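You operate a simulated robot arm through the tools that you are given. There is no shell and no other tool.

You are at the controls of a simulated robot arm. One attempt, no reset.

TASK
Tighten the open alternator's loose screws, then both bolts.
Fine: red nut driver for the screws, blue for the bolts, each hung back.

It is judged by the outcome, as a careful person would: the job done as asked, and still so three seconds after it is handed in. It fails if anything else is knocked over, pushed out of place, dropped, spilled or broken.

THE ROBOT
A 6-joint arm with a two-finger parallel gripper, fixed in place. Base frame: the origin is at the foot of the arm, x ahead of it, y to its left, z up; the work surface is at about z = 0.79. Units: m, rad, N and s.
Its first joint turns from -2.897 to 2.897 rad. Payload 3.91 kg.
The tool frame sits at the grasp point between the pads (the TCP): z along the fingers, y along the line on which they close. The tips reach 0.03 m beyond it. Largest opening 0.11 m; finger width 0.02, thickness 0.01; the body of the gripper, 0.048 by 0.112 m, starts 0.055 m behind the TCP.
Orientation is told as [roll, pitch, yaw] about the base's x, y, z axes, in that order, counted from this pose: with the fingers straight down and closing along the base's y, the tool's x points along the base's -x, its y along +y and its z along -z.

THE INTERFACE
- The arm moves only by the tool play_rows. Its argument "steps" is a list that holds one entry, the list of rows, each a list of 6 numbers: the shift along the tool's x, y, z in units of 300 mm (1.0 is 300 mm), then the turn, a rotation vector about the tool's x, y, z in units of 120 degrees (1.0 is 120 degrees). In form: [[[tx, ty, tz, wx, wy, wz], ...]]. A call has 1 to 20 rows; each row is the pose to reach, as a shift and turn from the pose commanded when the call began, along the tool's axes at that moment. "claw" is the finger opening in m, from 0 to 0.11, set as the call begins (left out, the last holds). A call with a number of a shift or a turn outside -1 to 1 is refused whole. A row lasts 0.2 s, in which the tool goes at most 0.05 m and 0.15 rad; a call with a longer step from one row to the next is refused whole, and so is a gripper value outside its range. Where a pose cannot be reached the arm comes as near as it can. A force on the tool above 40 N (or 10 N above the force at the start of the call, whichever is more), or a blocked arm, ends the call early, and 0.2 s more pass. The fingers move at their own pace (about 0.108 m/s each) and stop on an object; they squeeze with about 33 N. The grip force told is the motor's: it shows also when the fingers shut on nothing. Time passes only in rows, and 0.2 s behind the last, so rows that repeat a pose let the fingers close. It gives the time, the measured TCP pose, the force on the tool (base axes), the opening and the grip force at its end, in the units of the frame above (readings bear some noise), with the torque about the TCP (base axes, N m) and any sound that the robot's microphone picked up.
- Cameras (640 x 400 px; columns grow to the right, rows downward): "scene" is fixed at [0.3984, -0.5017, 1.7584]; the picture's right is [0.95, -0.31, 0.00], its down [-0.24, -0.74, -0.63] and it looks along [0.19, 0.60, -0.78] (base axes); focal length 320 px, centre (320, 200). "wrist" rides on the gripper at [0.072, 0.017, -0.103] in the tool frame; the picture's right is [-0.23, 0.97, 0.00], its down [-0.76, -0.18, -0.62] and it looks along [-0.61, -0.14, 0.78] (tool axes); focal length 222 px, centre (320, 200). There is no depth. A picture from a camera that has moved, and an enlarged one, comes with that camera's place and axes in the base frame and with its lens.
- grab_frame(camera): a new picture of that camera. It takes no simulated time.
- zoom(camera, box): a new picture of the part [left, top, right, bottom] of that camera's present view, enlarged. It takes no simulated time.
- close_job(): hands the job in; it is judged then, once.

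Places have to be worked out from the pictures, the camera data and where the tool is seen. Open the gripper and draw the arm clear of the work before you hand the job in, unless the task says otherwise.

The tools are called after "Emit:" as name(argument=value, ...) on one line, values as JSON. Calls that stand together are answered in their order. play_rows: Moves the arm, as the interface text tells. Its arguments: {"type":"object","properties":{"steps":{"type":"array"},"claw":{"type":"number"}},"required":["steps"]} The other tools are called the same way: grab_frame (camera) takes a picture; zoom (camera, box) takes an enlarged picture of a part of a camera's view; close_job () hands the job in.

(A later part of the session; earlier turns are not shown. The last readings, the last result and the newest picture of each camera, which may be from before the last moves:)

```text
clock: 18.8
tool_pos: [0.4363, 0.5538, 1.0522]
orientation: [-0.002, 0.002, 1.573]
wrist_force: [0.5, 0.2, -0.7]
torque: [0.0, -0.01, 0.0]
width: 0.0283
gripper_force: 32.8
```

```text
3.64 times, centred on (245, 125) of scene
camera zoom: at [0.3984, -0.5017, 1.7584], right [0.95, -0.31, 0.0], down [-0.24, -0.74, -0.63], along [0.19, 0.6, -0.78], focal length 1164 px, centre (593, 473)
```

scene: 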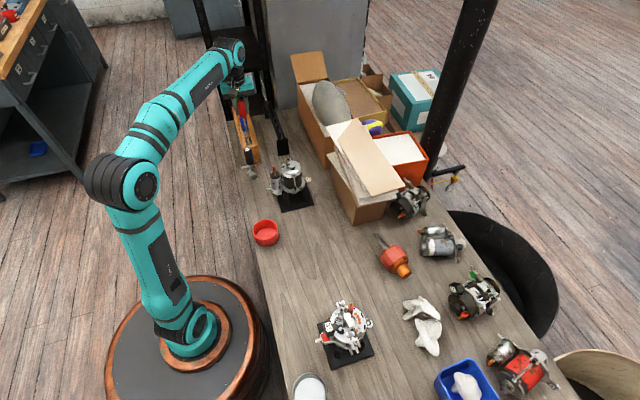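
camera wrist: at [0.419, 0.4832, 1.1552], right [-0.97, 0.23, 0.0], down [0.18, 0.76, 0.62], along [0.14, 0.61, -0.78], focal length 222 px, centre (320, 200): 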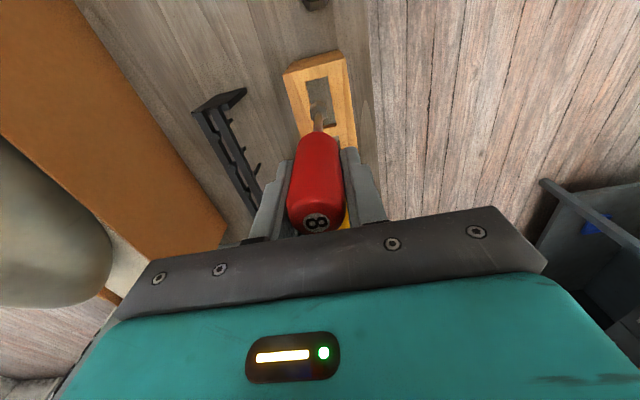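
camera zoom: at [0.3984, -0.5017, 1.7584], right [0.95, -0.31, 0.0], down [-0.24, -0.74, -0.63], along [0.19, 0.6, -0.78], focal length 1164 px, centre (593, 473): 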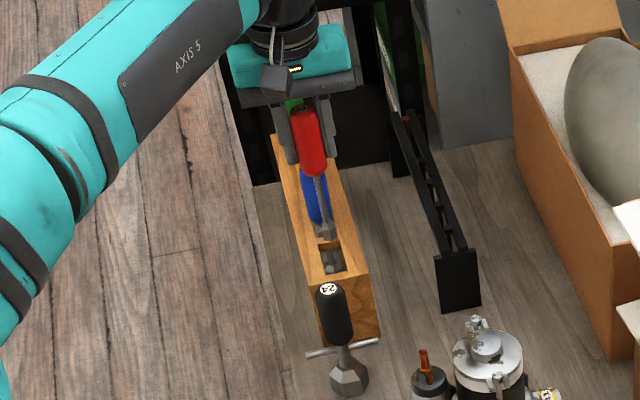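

The red driver is out: handle bottom ~45 mm and socket tip ~134 mm below the TCP by the scene view. I lift higher and carry it over to the open alternator.

Emit:
play_rows(steps=[[[0, 0, -0.125, 0, 0, 0], [0, 0, -0.25, 0, 0, 0], [0, 0, -0.375, 0, 0, 0], [0, 0, -0.5, 0, 0, 0]]])

Emit:
play_rows(steps=[[[0.155, -0.016, 0, 0, 0, 0], [0.311, -0.032, 0, 0, 0, 0], [0.467, -0.048, 0, 0, 0, 0], [0.622, -0.065, 0, 0, 0, 0], [0.778, -0.081, 0, 0, 0, 0], [0.933, -0.097, 0, 0, 0, 0]]])

Emit:
play_rows(steps=[[[0.155, -0.016, 0, 0, 0, 0], [0.311, -0.032, 0, 0, 0, 0], [0.467, -0.048, 0, 0, 0, 0], [0.622, -0.065, 0, 0, 0, 0], [0.778, -0.081, 0, 0, 0, 0], [0.933, -0.097, 0, 0, 0, 0]]])

Emit:
play_rows(steps=[[[0.155, -0.016, 0, 0, 0, 0], [0.311, -0.032, 0, 0, 0, 0], [0.467, -0.048, 0, 0, 0, 0], [0.622, -0.065, 0, 0, 0, 0], [0.778, -0.081, 0, 0, 0, 0], [0.933, -0.097, 0, 0, 0, 0]]])

Emit:
grab_frame(camera="wrist")

Emit:
grab_frame(camera="scene")

```text
clock: 19.8
tool_pos: [0.4346, 0.5554, 1.2031]
orientation: [-0.001, 0.002, 1.574]
wrist_force: [0.3, -0.4, -1.6]
torque: [-0.02, 0.01, -0.01]
width: 0.0278
gripper_force: 33.5
```

```text
clock: 21.2
tool_pos: [0.4656, 0.2772, 1.2034]
orientation: [0.0, 0.001, 1.572]
wrist_force: [0.5, 0.3, -1.7]
torque: [-0.02, 0.04, 0.01]
width: 0.0282
gripper_force: 33.6
```

```text
clock: 22.6
tool_pos: [0.4891, -0.0038, 1.2057]
orientation: [-0.002, 0.0, 1.573]
wrist_force: [0.7, -0.5, -0.3]
torque: [0.0, 0.01, -0.03]
width: 0.028
gripper_force: 33.3
```

```text
clock: 24.0
tool_pos: [0.5242, -0.2842, 1.2021]
orientation: [-0.002, -0.001, 1.572]
wrist_force: [-0.3, -0.5, -0.8]
torque: [0.02, -0.05, -0.01]
width: 0.0282
gripper_force: 33.7
```

```text
taken
camera wrist: at [0.5069, -0.3563, 1.3063], right [-0.97, 0.23, 0.0], down [0.17, 0.76, 0.62], along [0.14, 0.61, -0.78], focal length 222 px, centre (320, 200)
```

wrist: 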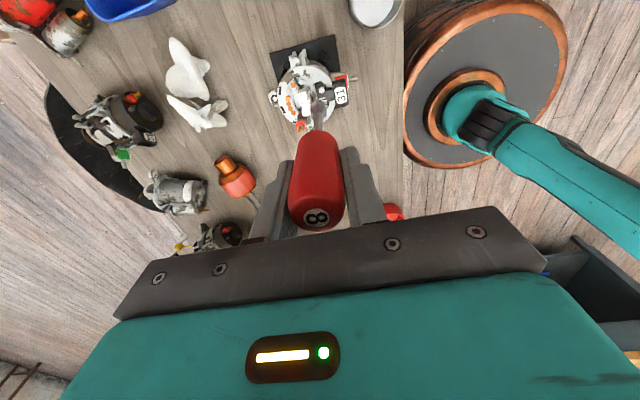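

```text
taken
```

scene: 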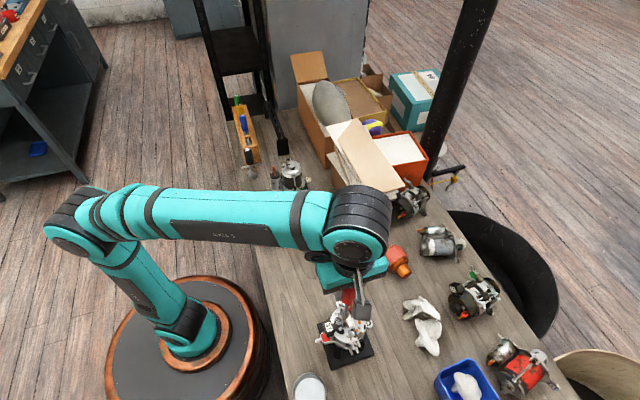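

Arrived above screw A with the driver held. I lower ~8 cm to a close hover and compare tip and screw in both cameras.

Emit:
play_rows(steps=[[[0, 0, 0.09, 0, 0, 0], [0, 0, 0.18, 0, 0, 0], [0, 0, 0.267, 0, 0, 0], [0, 0, 0.267, 0, 0, 0]]])

Emit:
zoom(camera="wrist", box=[270, 50, 370, 150])

Emit:
zoom(camera="scene", box=[310, 260, 390, 360])

```text
clock: 25.0
tool_pos: [0.5222, -0.2829, 1.1212]
orientation: [0.0, 0.0, 1.573]
wrist_force: [-0.7, 0.4, -1.0]
torque: [0.0, -0.05, 0.03]
width: 0.0282
gripper_force: 32.7
```

```text
4.00 times, centred on (320, 100) of wrist
camera zoom: at [0.5051, -0.3555, 1.2251], right [-0.97, 0.23, 0.0], down [0.18, 0.76, 0.62], along [0.14, 0.61, -0.78], focal length 888 px, centre (320, 600)
```

zoom: 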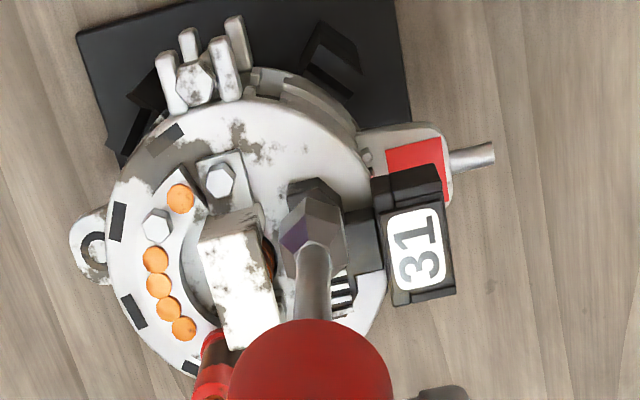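

```text
4.00 times, centred on (350, 310) of scene
camera zoom: at [0.3984, -0.5017, 1.7584], right [0.95, -0.31, 0.0], down [-0.24, -0.74, -0.63], along [0.19, 0.6, -0.78], focal length 1281 px, centre (200, -240)
```

zoom: 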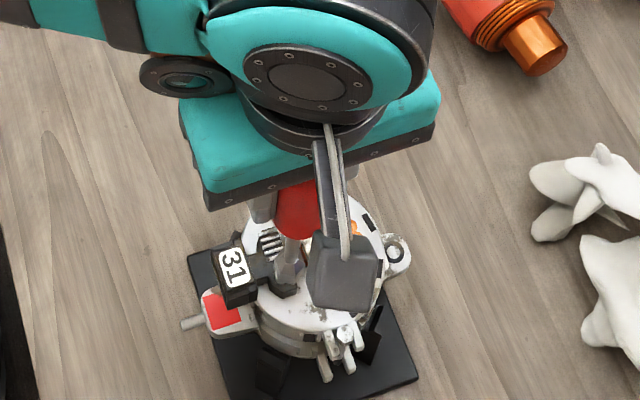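

The socket is roughly over A. I zoom closer on both views to measure the offset.

Emit:
zoom(camera="wrist", box=[300, 85, 340, 125])

Emit:
zoom(camera="scene", box=[366, 312, 396, 342])

Emit:
zoom(camera="scene", box=[328, 305, 358, 335])

```text
10.00 times, centred on (320, 105) of wrist
camera zoom: at [0.5051, -0.3555, 1.2251], right [-0.97, 0.23, 0.0], down [0.18, 0.76, 0.62], along [0.14, 0.61, -0.78], focal length 2221 px, centre (320, 1150)
```

zoom: 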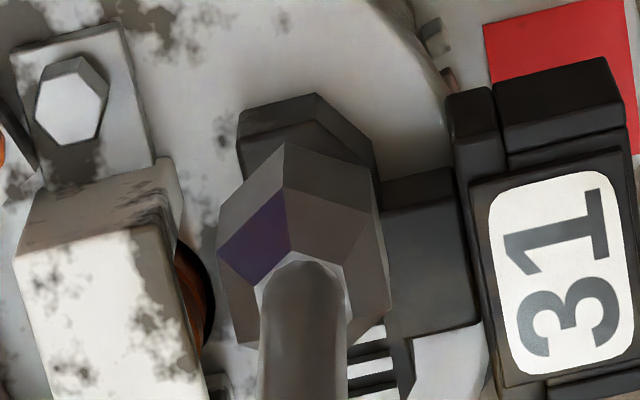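

```text
13.33 times, centred on (381, 327) of scene
camera zoom: at [0.3984, -0.5017, 1.7584], right [0.95, -0.31, 0.0], down [-0.24, -0.74, -0.63], along [0.19, 0.6, -0.78], focal length 4270 px, centre (-493, -1493)
```

zoom: 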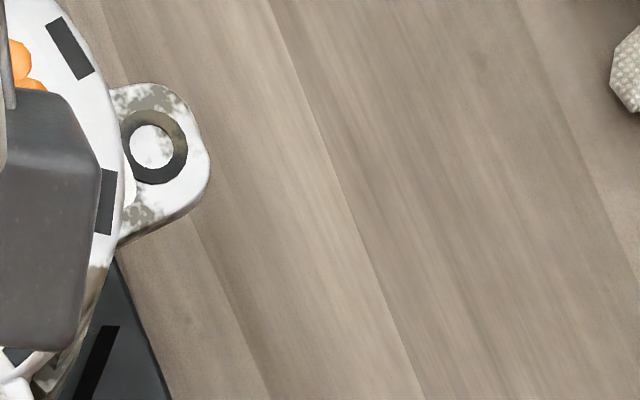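

```text
13.33 times, centred on (343, 320) of scene
camera zoom: at [0.3984, -0.5017, 1.7584], right [0.95, -0.31, 0.0], down [-0.24, -0.74, -0.63], along [0.19, 0.6, -0.78], focal length 4270 px, centre (13, -1400)
```

zoom: 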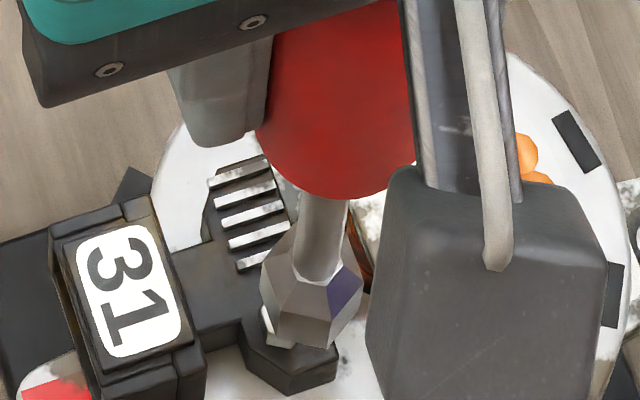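

The socket is an external hex with one purple index face, so yaw alignment with the screw's hex matters too. I zoom tighter on tip and head.

Emit:
zoom(camera="scene", box=[340, 316, 356, 336])

Emit:
zoom(camera="wrist", box=[306, 92, 330, 116])

```text
16.00 times, centred on (348, 326) of scene
camera zoom: at [0.3984, -0.5017, 1.7584], right [0.95, -0.31, 0.0], down [-0.24, -0.74, -0.63], along [0.19, 0.6, -0.78], focal length 5124 px, centre (-128, -1816)
```

zoom: 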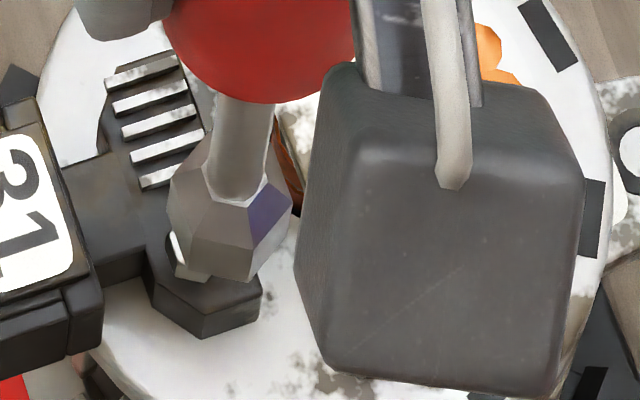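

```text
16.00 times, centred on (318, 104) of wrist
camera zoom: at [0.5051, -0.3555, 1.2251], right [-0.97, 0.23, 0.0], down [0.18, 0.76, 0.62], along [0.14, 0.61, -0.78], focal length 3554 px, centre (352, 1736)
```

zoom: 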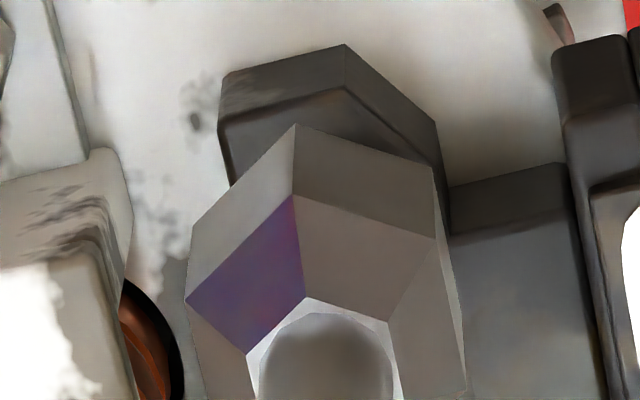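

I zoom to maximum detail on the tip in the scene view to fix the tip's centre and height.

Emit:
zoom(camera="scene", box=[341, 318, 352, 333])

Emit:
zoom(camera="wrist", box=[300, 90, 340, 140])

```text
16.00 times, centred on (346, 326) of scene
camera zoom: at [0.3984, -0.5017, 1.7584], right [0.95, -0.31, 0.0], down [-0.24, -0.74, -0.63], along [0.19, 0.6, -0.78], focal length 5124 px, centre (-104, -1808)
```

zoom: 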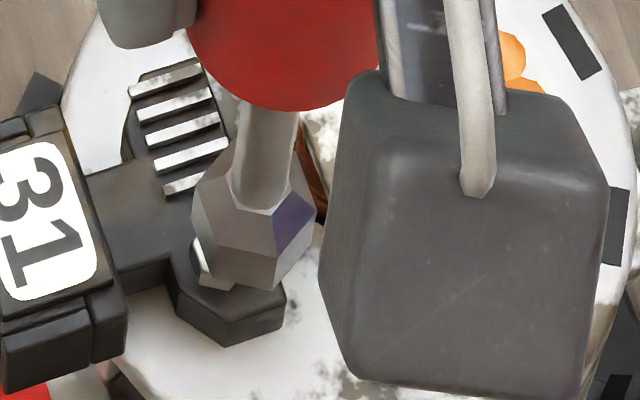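

```text
8.00 times, centred on (320, 115) of wrist
camera zoom: at [0.5051, -0.3555, 1.2251], right [-0.97, 0.23, 0.0], down [0.18, 0.76, 0.62], along [0.14, 0.61, -0.78], focal length 1777 px, centre (320, 880)
```

zoom: 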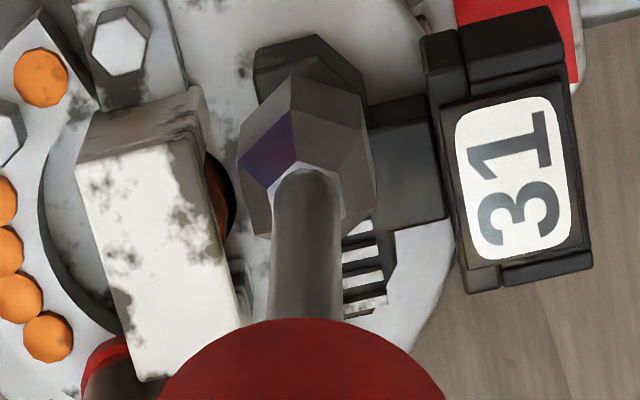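

Tip is ≈7 mm short in +y and ~3 cm above head A. Before engaging I need the hex orientation of each head, so I back off 10 cm in +y and up 3 cm to get an unobstructed view.

Emit:
play_rows(steps=[[[0, 0, -0.1, 0, 0, 0], [-0.11, 0, -0.1, 0, 0, 0], [-0.22, 0, -0.1, 0, 0, 0], [-0.333, 0, -0.1, 0, 0, 0], [-0.333, 0, -0.1, 0, 0, 0]]])

Emit:
zoom(camera="scene", box=[338, 322, 350, 334])

Emit:
zoom(camera="scene", box=[344, 328, 366, 350])

Emit:
grab_frame(camera="wrist")

```text
clock: 26.2
tool_pos: [0.5248, -0.1812, 1.1529]
orientation: [-0.002, -0.001, 1.572]
wrist_force: [0.3, -0.4, -1.3]
torque: [-0.01, 0.03, 0.0]
width: 0.0283
gripper_force: 33.2
```

```text
16.00 times, centred on (344, 328) of scene
camera zoom: at [0.3984, -0.5017, 1.7584], right [0.95, -0.31, 0.0], down [-0.24, -0.74, -0.63], along [0.19, 0.6, -0.78], focal length 5124 px, centre (-64, -1848)
```

zoom: 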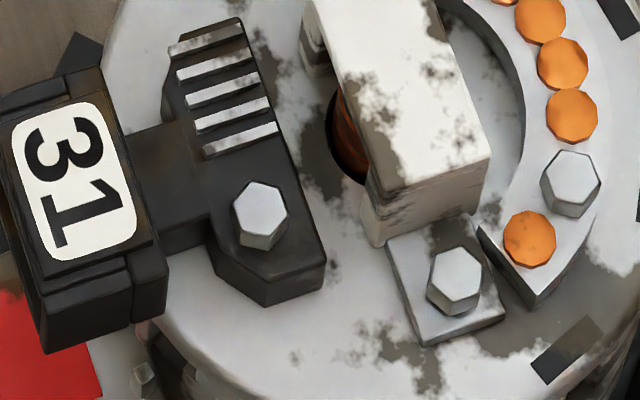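

```text
16.00 times, centred on (355, 339) of scene
camera zoom: at [0.3984, -0.5017, 1.7584], right [0.95, -0.31, 0.0], down [-0.24, -0.74, -0.63], along [0.19, 0.6, -0.78], focal length 5124 px, centre (-240, -2024)
```

zoom: 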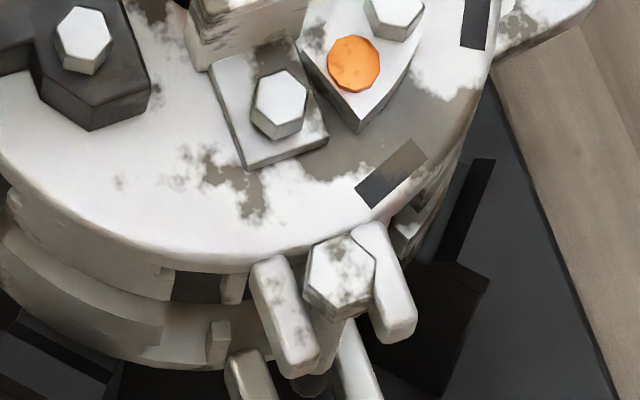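

```text
taken
camera wrist: at [0.5066, -0.2529, 1.2555], right [-0.97, 0.23, 0.0], down [0.18, 0.76, 0.62], along [0.14, 0.61, -0.78], focal length 222 px, centre (320, 200)
```

wrist: 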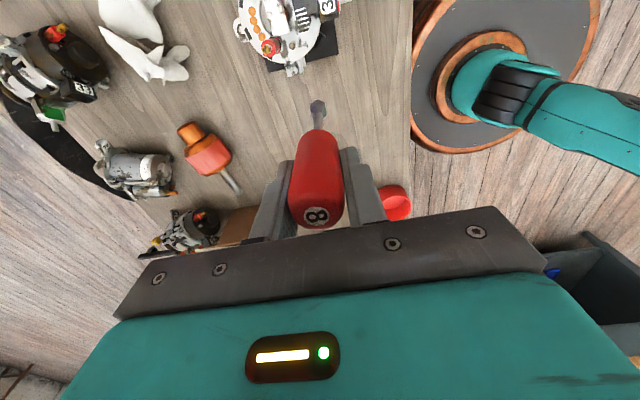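

Head orientations from this clear view: A's hex ≈25°, B's ≈8.5° (mod 60), while the socket is at ≈31.5° with yaw 90°. Tightening is clockwise (yaw decreasing), so I test here in free air how far the wrist can wind counter-clockwise.

Emit:
play_rows(steps=[[[0, 0, 0, 0, 0, -0.07], [0, 0, 0, 0, 0, -0.14], [0, 0, 0, 0, 0, -0.21], [0, 0, 0, 0, 0, -0.28], [0, 0, 0, 0, 0, -0.35], [0, 0, 0, 0, 0, -0.42], [0, 0, 0, 0, 0, -0.49], [0, 0, 0, 0, 0, -0.5]]])

Emit:
grab_frame(camera="scene")

```text
clock: 28.0
tool_pos: [0.5245, -0.1829, 1.1508]
orientation: [0.001, 0.002, 2.621]
wrist_force: [-0.5, -0.1, -0.8]
torque: [0.01, -0.01, -0.03]
width: 0.0281
gripper_force: 33.2
```

```text
taken
```

scene: 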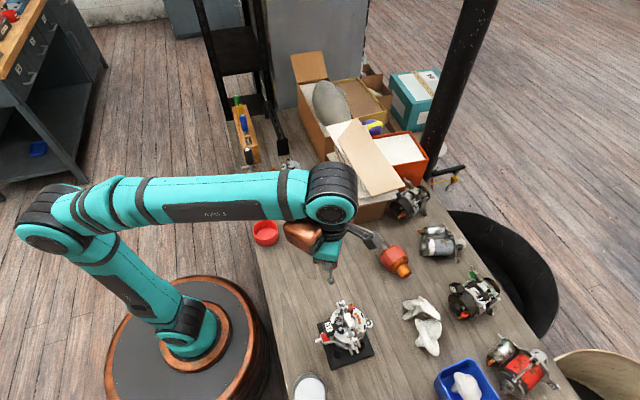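

Yaw 150° is reachable. Because the driver axis seems offset a few mm from the TCP axis, I measure the tip again at this yaw in both cameras.

Emit:
zoom(camera="scene", box=[320, 266, 340, 286])

Emit:
zoom(camera="wrist", box=[300, 85, 340, 125])

Emit:
zoom(camera="wrist", box=[240, 60, 400, 240])

```text
16.00 times, centred on (330, 276) of scene
camera zoom: at [0.3984, -0.5017, 1.7584], right [0.95, -0.31, 0.0], down [-0.24, -0.74, -0.63], along [0.19, 0.6, -0.78], focal length 5124 px, centre (160, -1016)
```

zoom: 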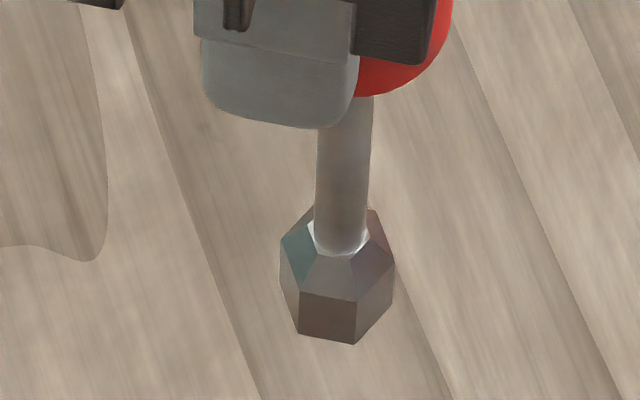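

```text
10.00 times, centred on (320, 105) of wrist
camera zoom: at [0.5782, -0.2335, 1.2548], right [-0.68, -0.73, 0.0], down [-0.57, 0.53, 0.62], along [-0.45, 0.42, -0.78], focal length 2221 px, centre (320, 1150)
```

zoom: 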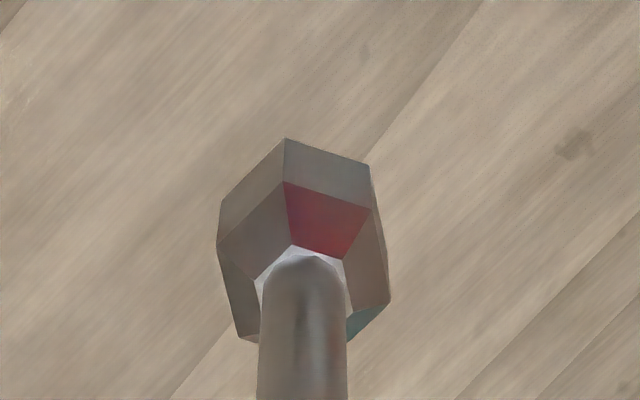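

```text
2.22 times, centred on (320, 150) of wrist
camera zoom: at [0.5782, -0.2335, 1.2548], right [-0.68, -0.73, 0.0], down [-0.57, 0.53, 0.62], along [-0.45, 0.42, -0.78], focal length 494 px, centre (320, 311)
```

zoom: 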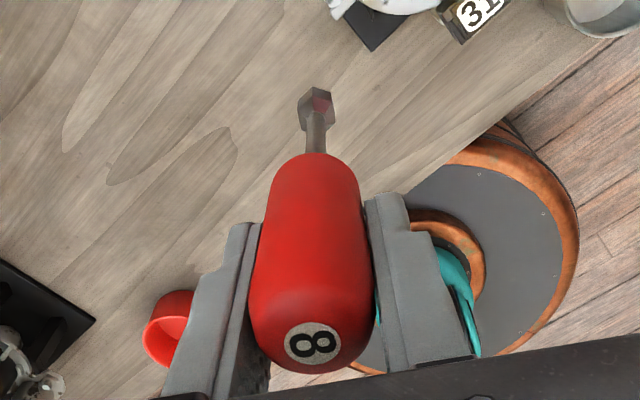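

The geometry is rigid and consistent (socket hex ≈30°, tip ≈4.7 mm along tool x from the TCP axis, ≈136 mm below). I move the tip to ~10 mm above head A, with yaw turned −6.5° to match A's hex.

Emit:
play_rows(steps=[[[0.05, 0.095, 0, 0, 0, 0.018], [0.1, 0.19, 0, 0, 0, 0.036], [0.146, 0.2855, 0, 0, 0, 0.054], [0.146, 0.2855, 0.085, 0, 0, 0.054], [0.146, 0.2855, 0.17, 0, 0, 0.054], [0.146, 0.2855, 0.17, 0, 0, 0.054]]])

Emit:
zoom(camera="scene", box=[338, 320, 352, 336])

Emit:
zoom(camera="wrist", box=[300, 80, 340, 120])

```text
clock: 29.4
tool_pos: [0.5278, -0.2661, 1.1019]
orientation: [0.004, 0.003, 2.494]
wrist_force: [0.4, -0.6, -2.0]
torque: [0.0, 0.0, -0.02]
width: 0.0282
gripper_force: 33.1
out of reach, approached as far as the arm can: row 2, 3, 4, 5, 6
```

```text
16.00 times, centred on (345, 328) of scene
camera zoom: at [0.3984, -0.5017, 1.7584], right [0.95, -0.31, 0.0], down [-0.24, -0.74, -0.63], along [0.19, 0.6, -0.78], focal length 5124 px, centre (-80, -1848)
```

zoom: 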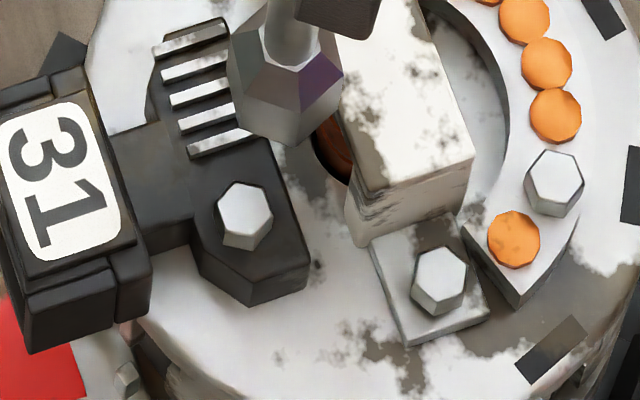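

```text
10.00 times, centred on (320, 100) of wrist
camera zoom: at [0.5744, -0.3223, 1.2058], right [-0.77, -0.64, 0.0], down [-0.5, 0.6, 0.62], along [-0.4, 0.48, -0.78], focal length 2221 px, centre (320, 1200)
```

zoom: 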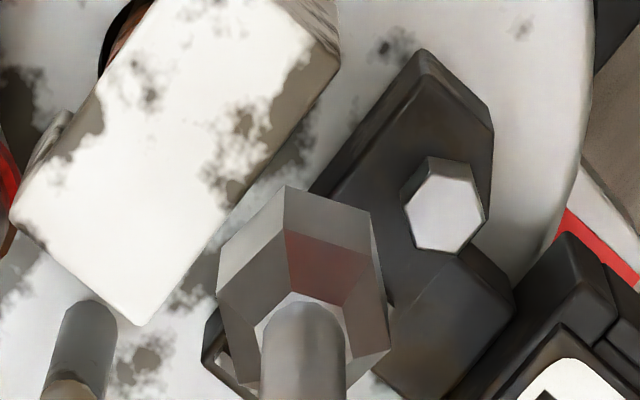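

The wrist limit is hit near yaw ≈141° at this spot, so the pose was only approached and the tip hangs ~15 mm off. I lift 3 cm and rotate back 60° clockwise to yaw ≈83.5°, which is equivalent for the hex.

Emit:
play_rows(steps=[[[0, 0, -0.1, 0, 0, 0], [0.001, -0.002, -0.1, 0, 0, 0.0714], [0.002, -0.004, -0.1, 0, 0, 0.1428], [0.003, -0.006, -0.1, 0, 0, 0.2143], [0.004, -0.008, -0.1, 0, 0, 0.2857], [0.005, -0.01, -0.1, 0, 0, 0.3571], [0.006, -0.012, -0.1, 0, 0, 0.4286], [0.007, -0.013, -0.1, 0, 0, 0.5], [0.007, -0.013, -0.1, 0, 0, 0.5]]])

Emit:
zoom(camera="scene", box=[338, 310, 358, 336])

Emit:
zoom(camera="wrist", box=[300, 80, 340, 120])

```text
clock: 31.4
tool_pos: [0.5333, -0.261, 1.1309]
orientation: [-0.001, -0.001, 1.457]
wrist_force: [0.1, 0.3, -1.6]
torque: [0.0, -0.03, 0.02]
width: 0.0282
gripper_force: 33.1
```

```text
15.38 times, centred on (348, 323) of scene
camera zoom: at [0.3984, -0.5017, 1.7584], right [0.95, -0.31, 0.0], down [-0.24, -0.74, -0.63], along [0.19, 0.6, -0.78], focal length 4927 px, centre (-111, -1692)
```

zoom: 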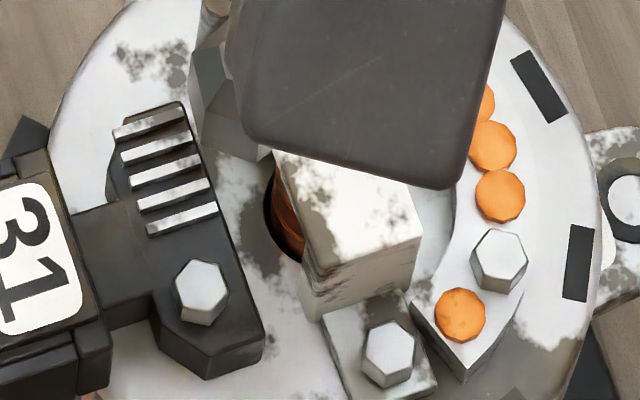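

```text
10.00 times, centred on (320, 100) of wrist
camera zoom: at [0.5071, -0.3324, 1.2343], right [-0.94, 0.34, 0.0], down [0.26, 0.74, 0.62], along [0.21, 0.59, -0.78], focal length 2221 px, centre (320, 1200)
```

zoom: 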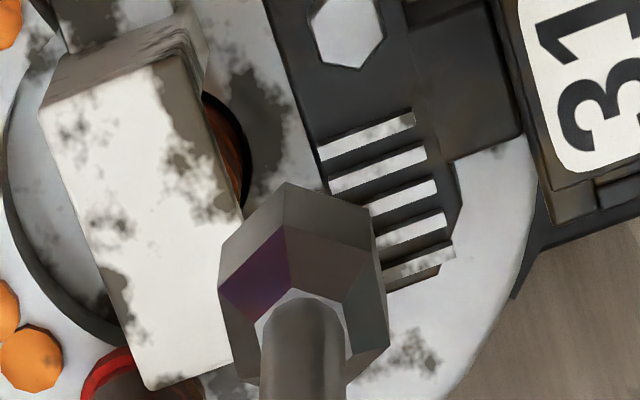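

The clamped pose is the new command base: TCP ≈(0.5327,-0.2619,1.131), yaw 83.5°. Head A is (-9.8, -13.5) mm away from the tip in x,y; I shift over it and lower 28 mm.

Emit:
play_rows(steps=[[[0.0483, 0.0273, 0, 0, 0, 0], [0.0483, 0.0273, 0.0467, 0, 0, 0], [0.0483, 0.0273, 0.0933, 0, 0, 0], [0.0483, 0.0273, 0.0933, 0, 0, 0]]])

Emit:
zoom(camera="scene", box=[336, 316, 354, 338])

Emit:
zoom(camera="wrist", box=[300, 80, 340, 120])

```text
clock: 32.4
tool_pos: [0.5236, -0.2759, 1.1034]
orientation: [-0.001, 0.001, 1.458]
wrist_force: [-0.8, 0.3, -0.9]
torque: [0.05, -0.04, -0.02]
width: 0.0282
gripper_force: 32.8
```

```text
16.00 times, centred on (345, 327) of scene
camera zoom: at [0.3984, -0.5017, 1.7584], right [0.95, -0.31, 0.0], down [-0.24, -0.74, -0.63], along [0.19, 0.6, -0.78], focal length 5124 px, centre (-80, -1832)
```

zoom: 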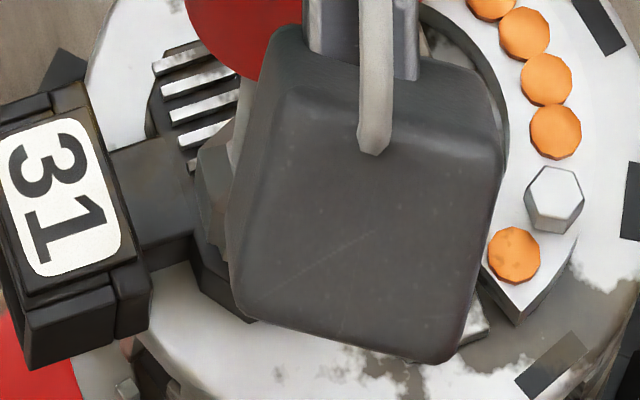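

```text
10.00 times, centred on (320, 100) of wrist
camera zoom: at [0.4982, -0.3452, 1.2069], right [-0.94, 0.33, 0.0], down [0.26, 0.74, 0.62], along [0.21, 0.59, -0.78], focal length 2221 px, centre (320, 1200)
```

zoom: 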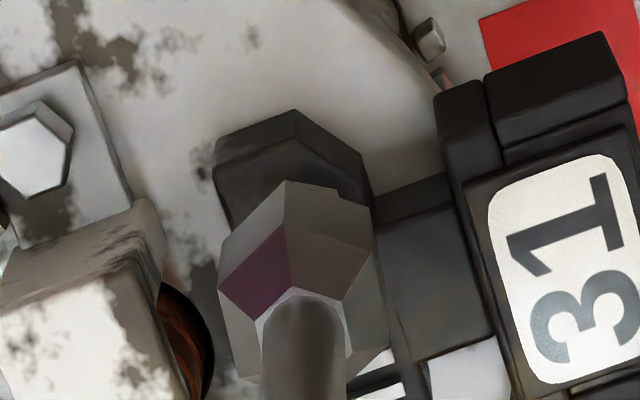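

By dead-reckoning from the last picture the tip is over A within ~0.5 mm, ~12 mm above it. I descend 9 mm in 1 mm steps watching the force.

Emit:
play_rows(steps=[[[0, 0, 0.0067, 0, 0, 0], [0, 0, 0.0133, 0, 0, 0], [0, 0, 0.02, 0, 0, 0], [0, 0, 0.0233, 0, 0, 0], [0, 0, 0.0267, 0, 0, 0], [0, 0, 0.03, 0, 0, 0]]])

Emit:
zoom(camera="wrist", box=[300, 85, 340, 125])

Emit:
zoom(camera="scene", box=[336, 316, 354, 338])

```text
clock: 33.8
tool_pos: [0.5224, -0.2769, 1.0933]
orientation: [-0.002, -0.002, 1.458]
wrist_force: [0.3, -0.2, -1.6]
torque: [0.04, 0.0, -0.02]
width: 0.028
gripper_force: 32.9
```

```text
10.00 times, centred on (320, 105) of wrist
camera zoom: at [0.4973, -0.3461, 1.1963], right [-0.94, 0.33, 0.0], down [0.26, 0.74, 0.62], along [0.21, 0.59, -0.78], focal length 2221 px, centre (320, 1150)
```

zoom: 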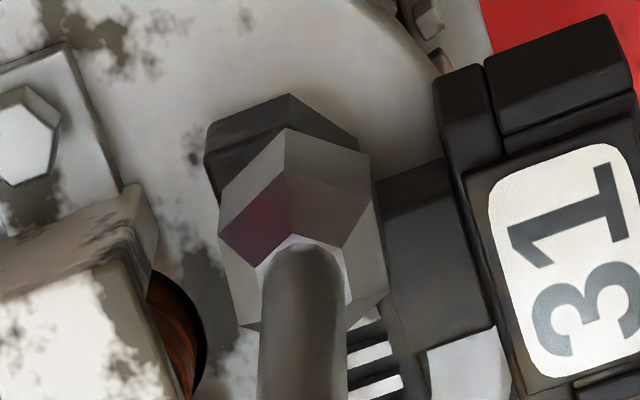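

```text
16.00 times, centred on (345, 327) of scene
camera zoom: at [0.3984, -0.5017, 1.7584], right [0.95, -0.31, 0.0], down [-0.24, -0.74, -0.63], along [0.19, 0.6, -0.78], focal length 5124 px, centre (-80, -1832)
```

zoom: 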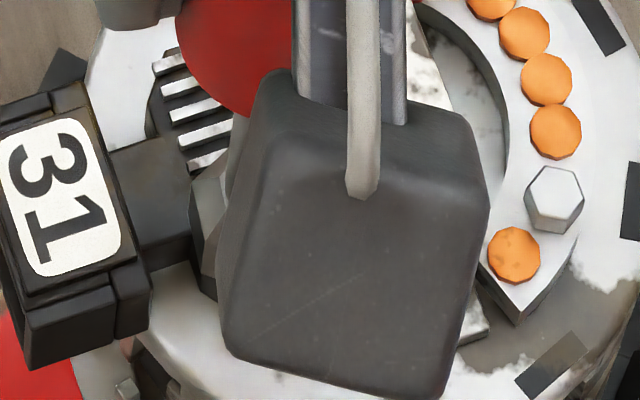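

No contact yet (tip ≈3 mm above the head by estimate). I continue down 5 mm in 1 mm steps.

Emit:
play_rows(steps=[[[0, 0, 0.0033, 0, 0, 0], [0, 0, 0.0067, 0, 0, 0], [0, 0, 0.01, 0, 0, 0], [0, 0, 0.0133, 0, 0, 0], [0, 0, 0.0167, 0, 0, 0]]])

Emit:
zoom(camera="wrist", box=[300, 85, 340, 125])

```text
clock: 35.0
tool_pos: [0.5233, -0.2776, 1.0881]
orientation: [-0.002, 0.001, 1.46]
wrist_force: [-0.6, -0.2, -0.8]
torque: [0.02, -0.03, 0.02]
width: 0.0283
gripper_force: 33.0
```

```text
10.00 times, centred on (320, 105) of wrist
camera zoom: at [0.4977, -0.3461, 1.1922], right [-0.94, 0.33, 0.0], down [0.26, 0.74, 0.62], along [0.21, 0.59, -0.78], focal length 2221 px, centre (320, 1150)
```

zoom: 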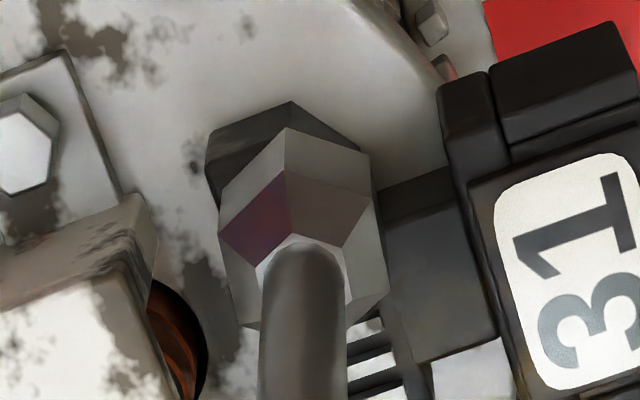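

Still free. I continue down another 5 mm in 1 mm steps; the force limit will stop it at contact.

Emit:
play_rows(steps=[[[0, 0, 0.0033, 0, 0, 0], [0, 0, 0.0067, 0, 0, 0], [0, 0, 0.01, 0, 0, 0], [0, 0, 0.0133, 0, 0, 0], [0, 0, 0.0167, 0, 0, 0]]])

Emit:
zoom(camera="wrist", box=[300, 85, 340, 125])

Emit:
grab_frame(camera="scene")

```text
clock: 36.2
tool_pos: [0.5218, -0.2756, 1.0836]
orientation: [-0.002, 0.0, 1.46]
wrist_force: [-0.5, 0.2, -2.3]
torque: [-0.01, -0.01, 0.03]
width: 0.028
gripper_force: 32.9
```

```text
10.00 times, centred on (320, 105) of wrist
camera zoom: at [0.4973, -0.346, 1.1872], right [-0.94, 0.33, 0.0], down [0.26, 0.74, 0.62], along [0.21, 0.59, -0.78], focal length 2221 px, centre (320, 1150)
```

zoom: 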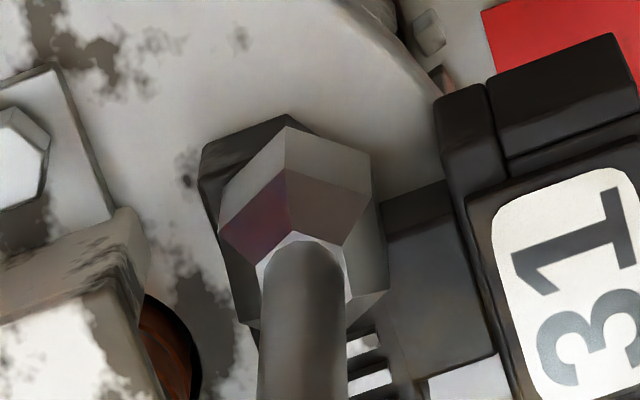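

```text
taken
```

scene: 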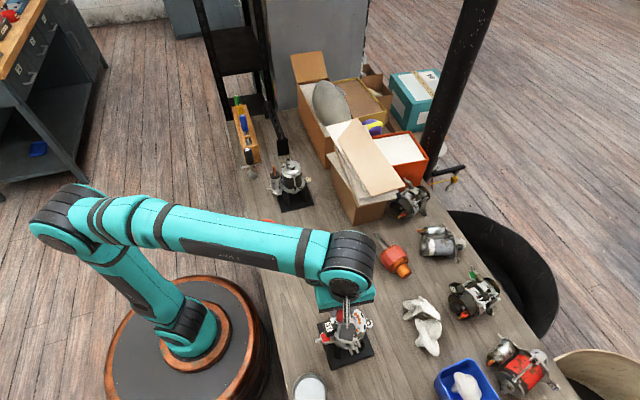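

The tip is now ~2 mm above the connector flange with no resistance, so the socket should be around the head. I turn 24° clockwise about the driver's axis (compensating the 4.7 mm offset) and read torque.

Emit:
play_rows(steps=[[[0, -0.0022, 0, 0, 0, 0.0667], [0.0003, -0.0044, 0, 0, 0, 0.1333], [0.001, -0.0065, 0, 0, 0, 0.2]]])

Emit:
zoom(camera="wrist", box=[300, 85, 340, 125])

Emit:
zoom(camera="scene", box=[336, 316, 354, 338])

```text
clock: 37.0
tool_pos: [0.525, -0.276, 1.084]
orientation: [-0.001, -0.002, 1.038]
wrist_force: [0.9, 0.7, -0.5]
torque: [0.08, -0.09, 0.03]
width: 0.0281
gripper_force: 33.2
```

```text
10.00 times, centred on (320, 105) of wrist
camera zoom: at [0.4731, -0.3301, 1.1871], right [-0.72, 0.69, 0.0], down [0.54, 0.57, 0.62], along [0.43, 0.45, -0.78], focal length 2221 px, centre (320, 1150)
```

zoom: 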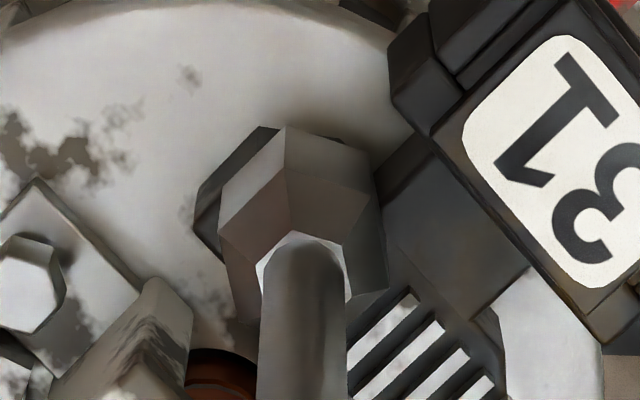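

```text
16.00 times, centred on (345, 327) of scene
camera zoom: at [0.3984, -0.5017, 1.7584], right [0.95, -0.31, 0.0], down [-0.24, -0.74, -0.63], along [0.19, 0.6, -0.78], focal length 5124 px, centre (-80, -1832)
```

zoom: 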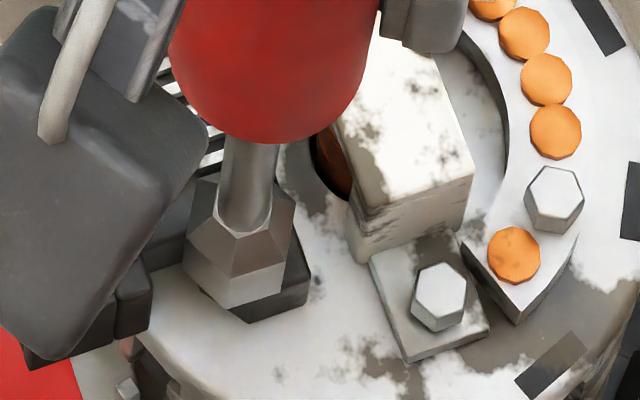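

Only small reaction so far, and the scene view shows the socket seated over A's location on the flange. I turn another 96° clockwise and watch torque and sound.

Emit:
play_rows(steps=[[[0, -0.0022, 0, 0, 0, 0.0667], [0.0003, -0.0044, 0, 0, 0, 0.1333], [0.0009, -0.0065, 0, 0, 0, 0.2], [0.0019, -0.0085, 0, 0, 0, 0.2667], [0.003, -0.0103, 0, 0, 0, 0.3333], [0.0044, -0.012, 0, 0, 0, 0.4], [0.0061, -0.0134, 0, 0, 0, 0.4667], [0.0079, -0.0146, 0, 0, 0, 0.5333], [0.0099, -0.0156, 0, 0, 0, 0.6], [0.012, -0.0163, 0, 0, 0, 0.6667], [0.0141, -0.0166, 0, 0, 0, 0.7333], [0.0163, -0.0167, 0, 0, 0, 0.8]]])

Emit:
zoom(camera="wrist", box=[300, 85, 340, 125])

Emit:
zoom(camera="scene", box=[336, 316, 354, 338])

```text
clock: 39.6
tool_pos: [0.5274, -0.2831, 1.0841]
orientation: [0.002, -0.001, -0.638]
wrist_force: [0.3, 1.4, -1.0]
torque: [0.01, 0.0, 0.01]
width: 0.0283
gripper_force: 33.3
```

```text
10.00 times, centred on (320, 105) of wrist
camera zoom: at [0.4782, -0.2264, 1.1875], right [0.76, 0.65, 0.0], down [0.5, -0.6, 0.62], along [0.4, -0.48, -0.78], focal length 2221 px, centre (320, 1150)
```

zoom: 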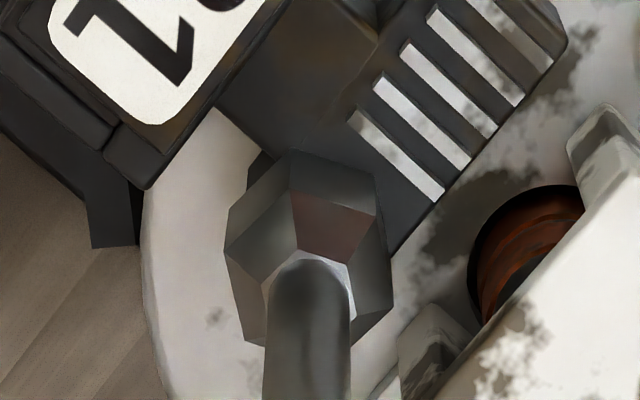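

```text
16.00 times, centred on (345, 327) of scene
camera zoom: at [0.3984, -0.5017, 1.7584], right [0.95, -0.31, 0.0], down [-0.24, -0.74, -0.63], along [0.19, 0.6, -0.78], focal length 5124 px, centre (-80, -1832)
```

zoom: 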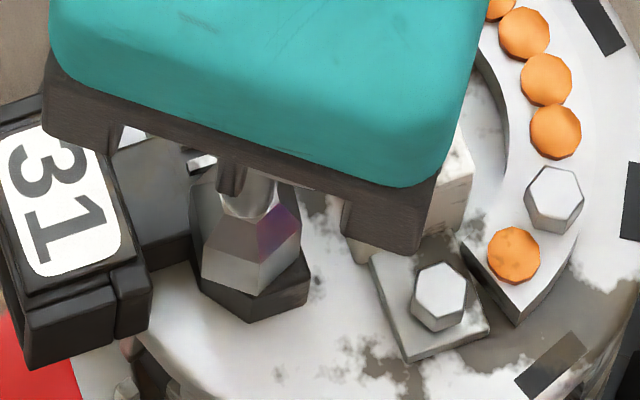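

The socket shifted ~2.6 mm in the gripper frame, which means the screw head is really holding the tip (engaged) and my axis estimate was slightly off. I check the whole wrist view, then turn 30° more about the tip's present position.

Emit:
play_rows(steps=[[[0.0002, -0.001, 0, 0, 0, 0.0667], [0.0006, -0.0019, 0, 0, 0, 0.1333], [0.0011, -0.0027, 0, 0, 0, 0.2], [0.0017, -0.0033, 0, 0, 0, 0.25]]])

Emit:
zoom(camera="wrist", box=[300, 85, 340, 125])

Emit:
grab_frame(camera="wrist")

Emit:
zoom(camera="scene", box=[336, 316, 354, 338])

```text
clock: 40.6
tool_pos: [0.5255, -0.2846, 1.0834]
orientation: [0.002, -0.002, -1.162]
wrist_force: [-2.9, -2.8, 7.2]
torque: [-0.29, 0.37, 0.06]
width: 0.0282
gripper_force: 33.0
```

```text
10.00 times, centred on (320, 105) of wrist
camera zoom: at [0.5113, -0.2109, 1.1876], right [0.98, 0.18, 0.0], down [0.14, -0.77, 0.62], along [0.11, -0.61, -0.78], focal length 2221 px, centre (320, 1150)
```

zoom: 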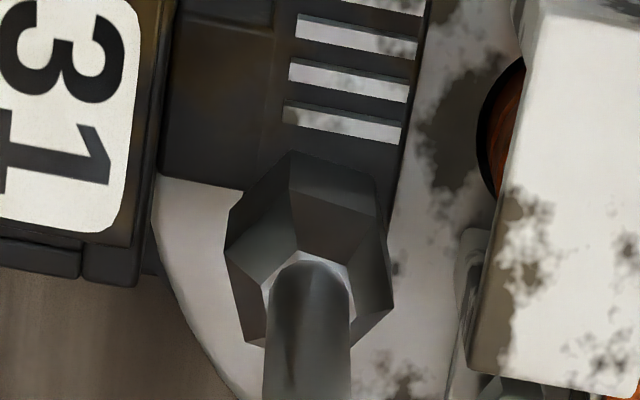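

```text
taken
camera wrist: at [0.5113, -0.2109, 1.1876], right [0.98, 0.18, 0.0], down [0.14, -0.77, 0.62], along [0.11, -0.61, -0.78], focal length 222 px, centre (320, 200)
```

wrist: 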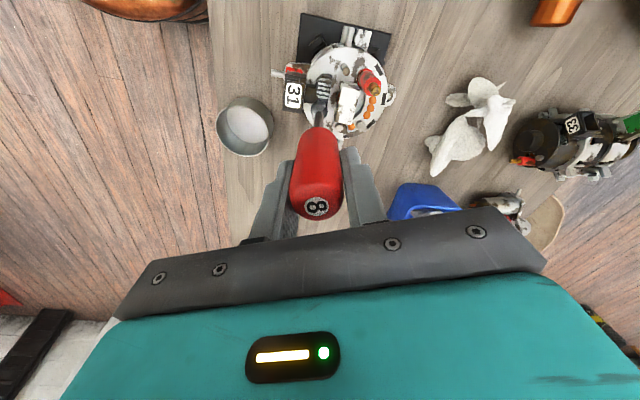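

```text
16.00 times, centred on (345, 327) of scene
camera zoom: at [0.3984, -0.5017, 1.7584], right [0.95, -0.31, 0.0], down [-0.24, -0.74, -0.63], along [0.19, 0.6, -0.78], focal length 5124 px, centre (-80, -1832)
```

zoom: 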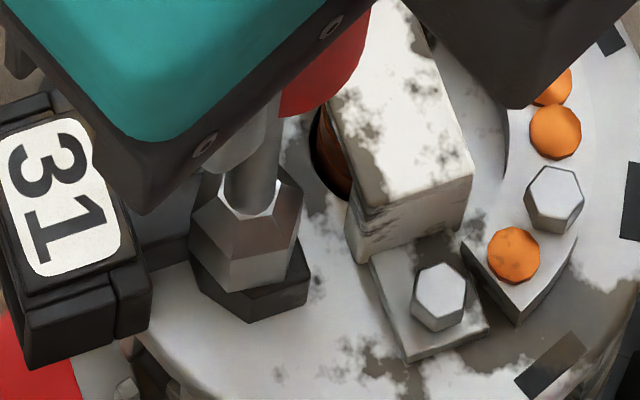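

There is now ~8 N of upward reaction and the driver has pivoted ~2° in the pads. I lift straight up 20 mm to inspect how the screw changed.

Emit:
play_rows(steps=[[[0, 0, -0.0167, 0, 0, 0], [0, 0, -0.0333, 0, 0, 0], [0, 0, -0.0667, 0, 0, 0], [0, 0, -0.1, 0, 0, 0]]])

Emit:
zoom(camera="wrist", box=[300, 70, 340, 110])

Emit:
zoom(camera="scene", box=[336, 316, 354, 338])

```text
clock: 41.6
tool_pos: [0.526, -0.2841, 1.1132]
orientation: [0.002, 0.0, -1.161]
wrist_force: [0.0, 0.9, -1.0]
torque: [0.0, -0.01, 0.0]
width: 0.0281
gripper_force: 33.1
```

```text
10.00 times, centred on (320, 90) of wrist
camera zoom: at [0.5116, -0.2112, 1.2172], right [0.98, 0.18, 0.0], down [0.14, -0.77, 0.62], along [0.11, -0.61, -0.78], focal length 2221 px, centre (320, 1300)
```

zoom: 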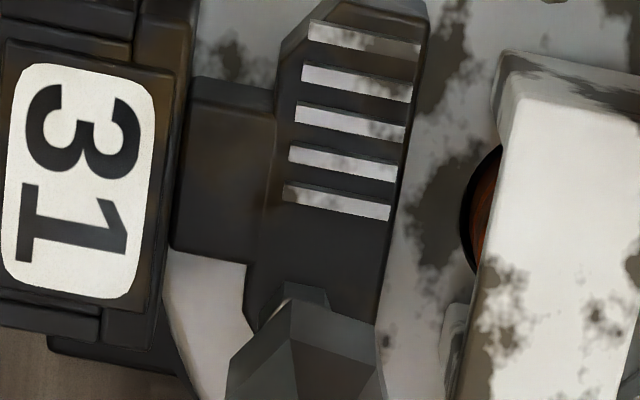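

```text
16.00 times, centred on (345, 327) of scene
camera zoom: at [0.3984, -0.5017, 1.7584], right [0.95, -0.31, 0.0], down [-0.24, -0.74, -0.63], along [0.19, 0.6, -0.78], focal length 5124 px, centre (-80, -1832)
```

zoom: 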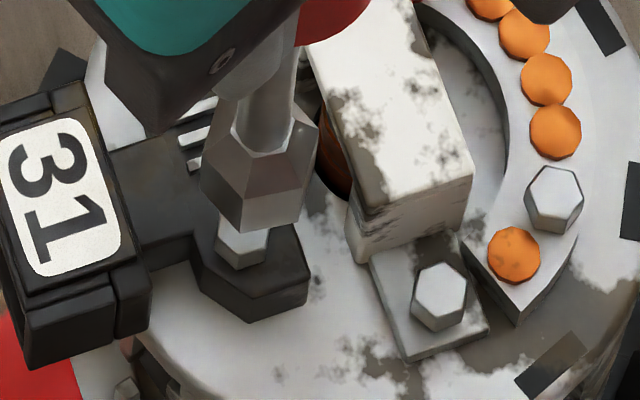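

The head turned with the driver (its hex is now rotated as expected), so the engagement works. The driver is left slightly tilted in the pads; I measure the tilt with the same views as before.

Emit:
zoom(camera="wrist", box=[240, 60, 400, 240])

Emit:
zoom(camera="wrist", box=[300, 85, 340, 125])

Emit:
zoom(camera="wrist", box=[290, 180, 350, 230])

```text
2.22 times, centred on (320, 150) of wrist
camera zoom: at [0.5116, -0.2112, 1.2172], right [0.98, 0.18, 0.0], down [0.14, -0.77, 0.62], along [0.11, -0.61, -0.78], focal length 494 px, centre (320, 311)
```

zoom: 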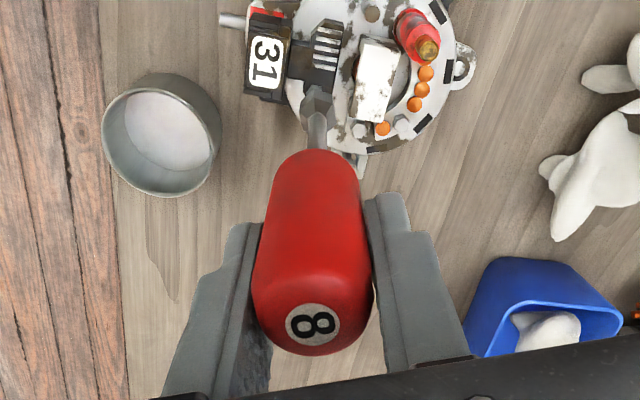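

```text
10.00 times, centred on (320, 105) of wrist
camera zoom: at [0.5116, -0.2112, 1.2172], right [0.98, 0.18, 0.0], down [0.14, -0.77, 0.62], along [0.11, -0.61, -0.78], focal length 2221 px, centre (320, 1150)
```

zoom: 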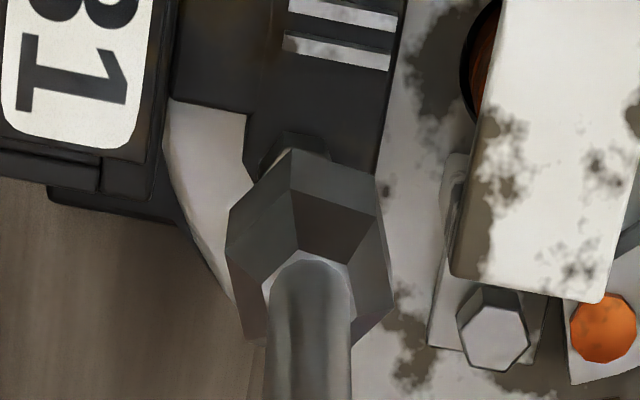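

```text
8.00 times, centred on (320, 205) of wrist
camera zoom: at [0.5116, -0.2112, 1.2172], right [0.98, 0.18, 0.0], down [0.14, -0.77, 0.62], along [0.11, -0.61, -0.78], focal length 1777 px, centre (320, 160)
```

zoom: 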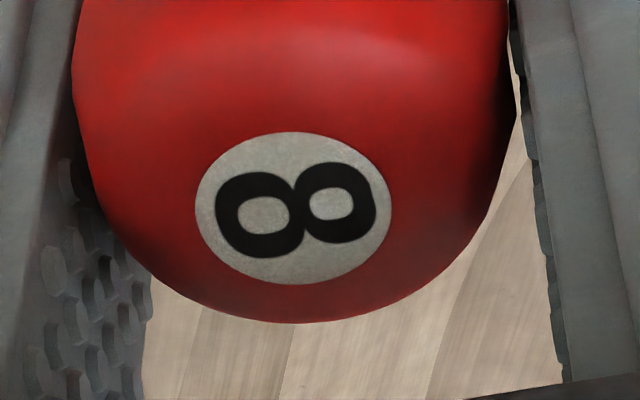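

I compare the handle's lower edge and cap against the earlier reference crops to tell tilt from slip.

Emit:
zoom(camera="wrist", box=[300, 90, 340, 140])

Emit:
zoom(camera="scene", box=[330, 290, 370, 340])

```text
8.00 times, centred on (320, 115) of wrist
camera zoom: at [0.5116, -0.2112, 1.2172], right [0.98, 0.18, 0.0], down [0.14, -0.77, 0.62], along [0.11, -0.61, -0.78], focal length 1777 px, centre (320, 880)
```

zoom: 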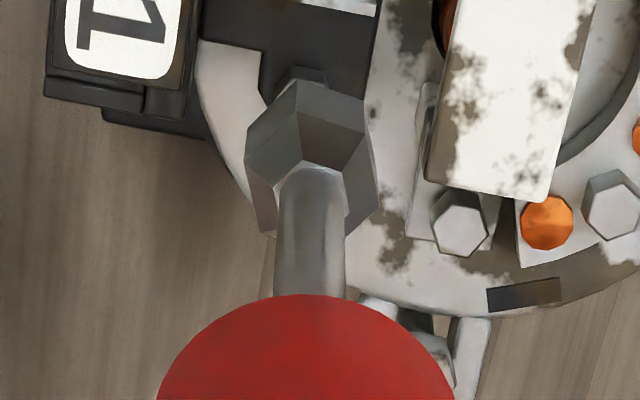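

```text
8.00 times, centred on (350, 315) of scene
camera zoom: at [0.3984, -0.5017, 1.7584], right [0.95, -0.31, 0.0], down [-0.24, -0.74, -0.63], along [0.19, 0.6, -0.78], focal length 2562 px, centre (80, -720)
```

zoom: 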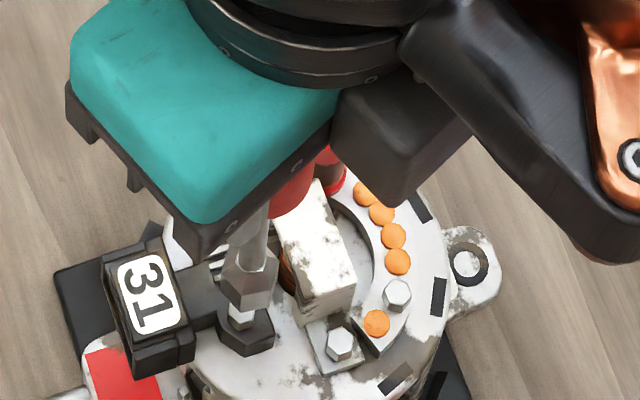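

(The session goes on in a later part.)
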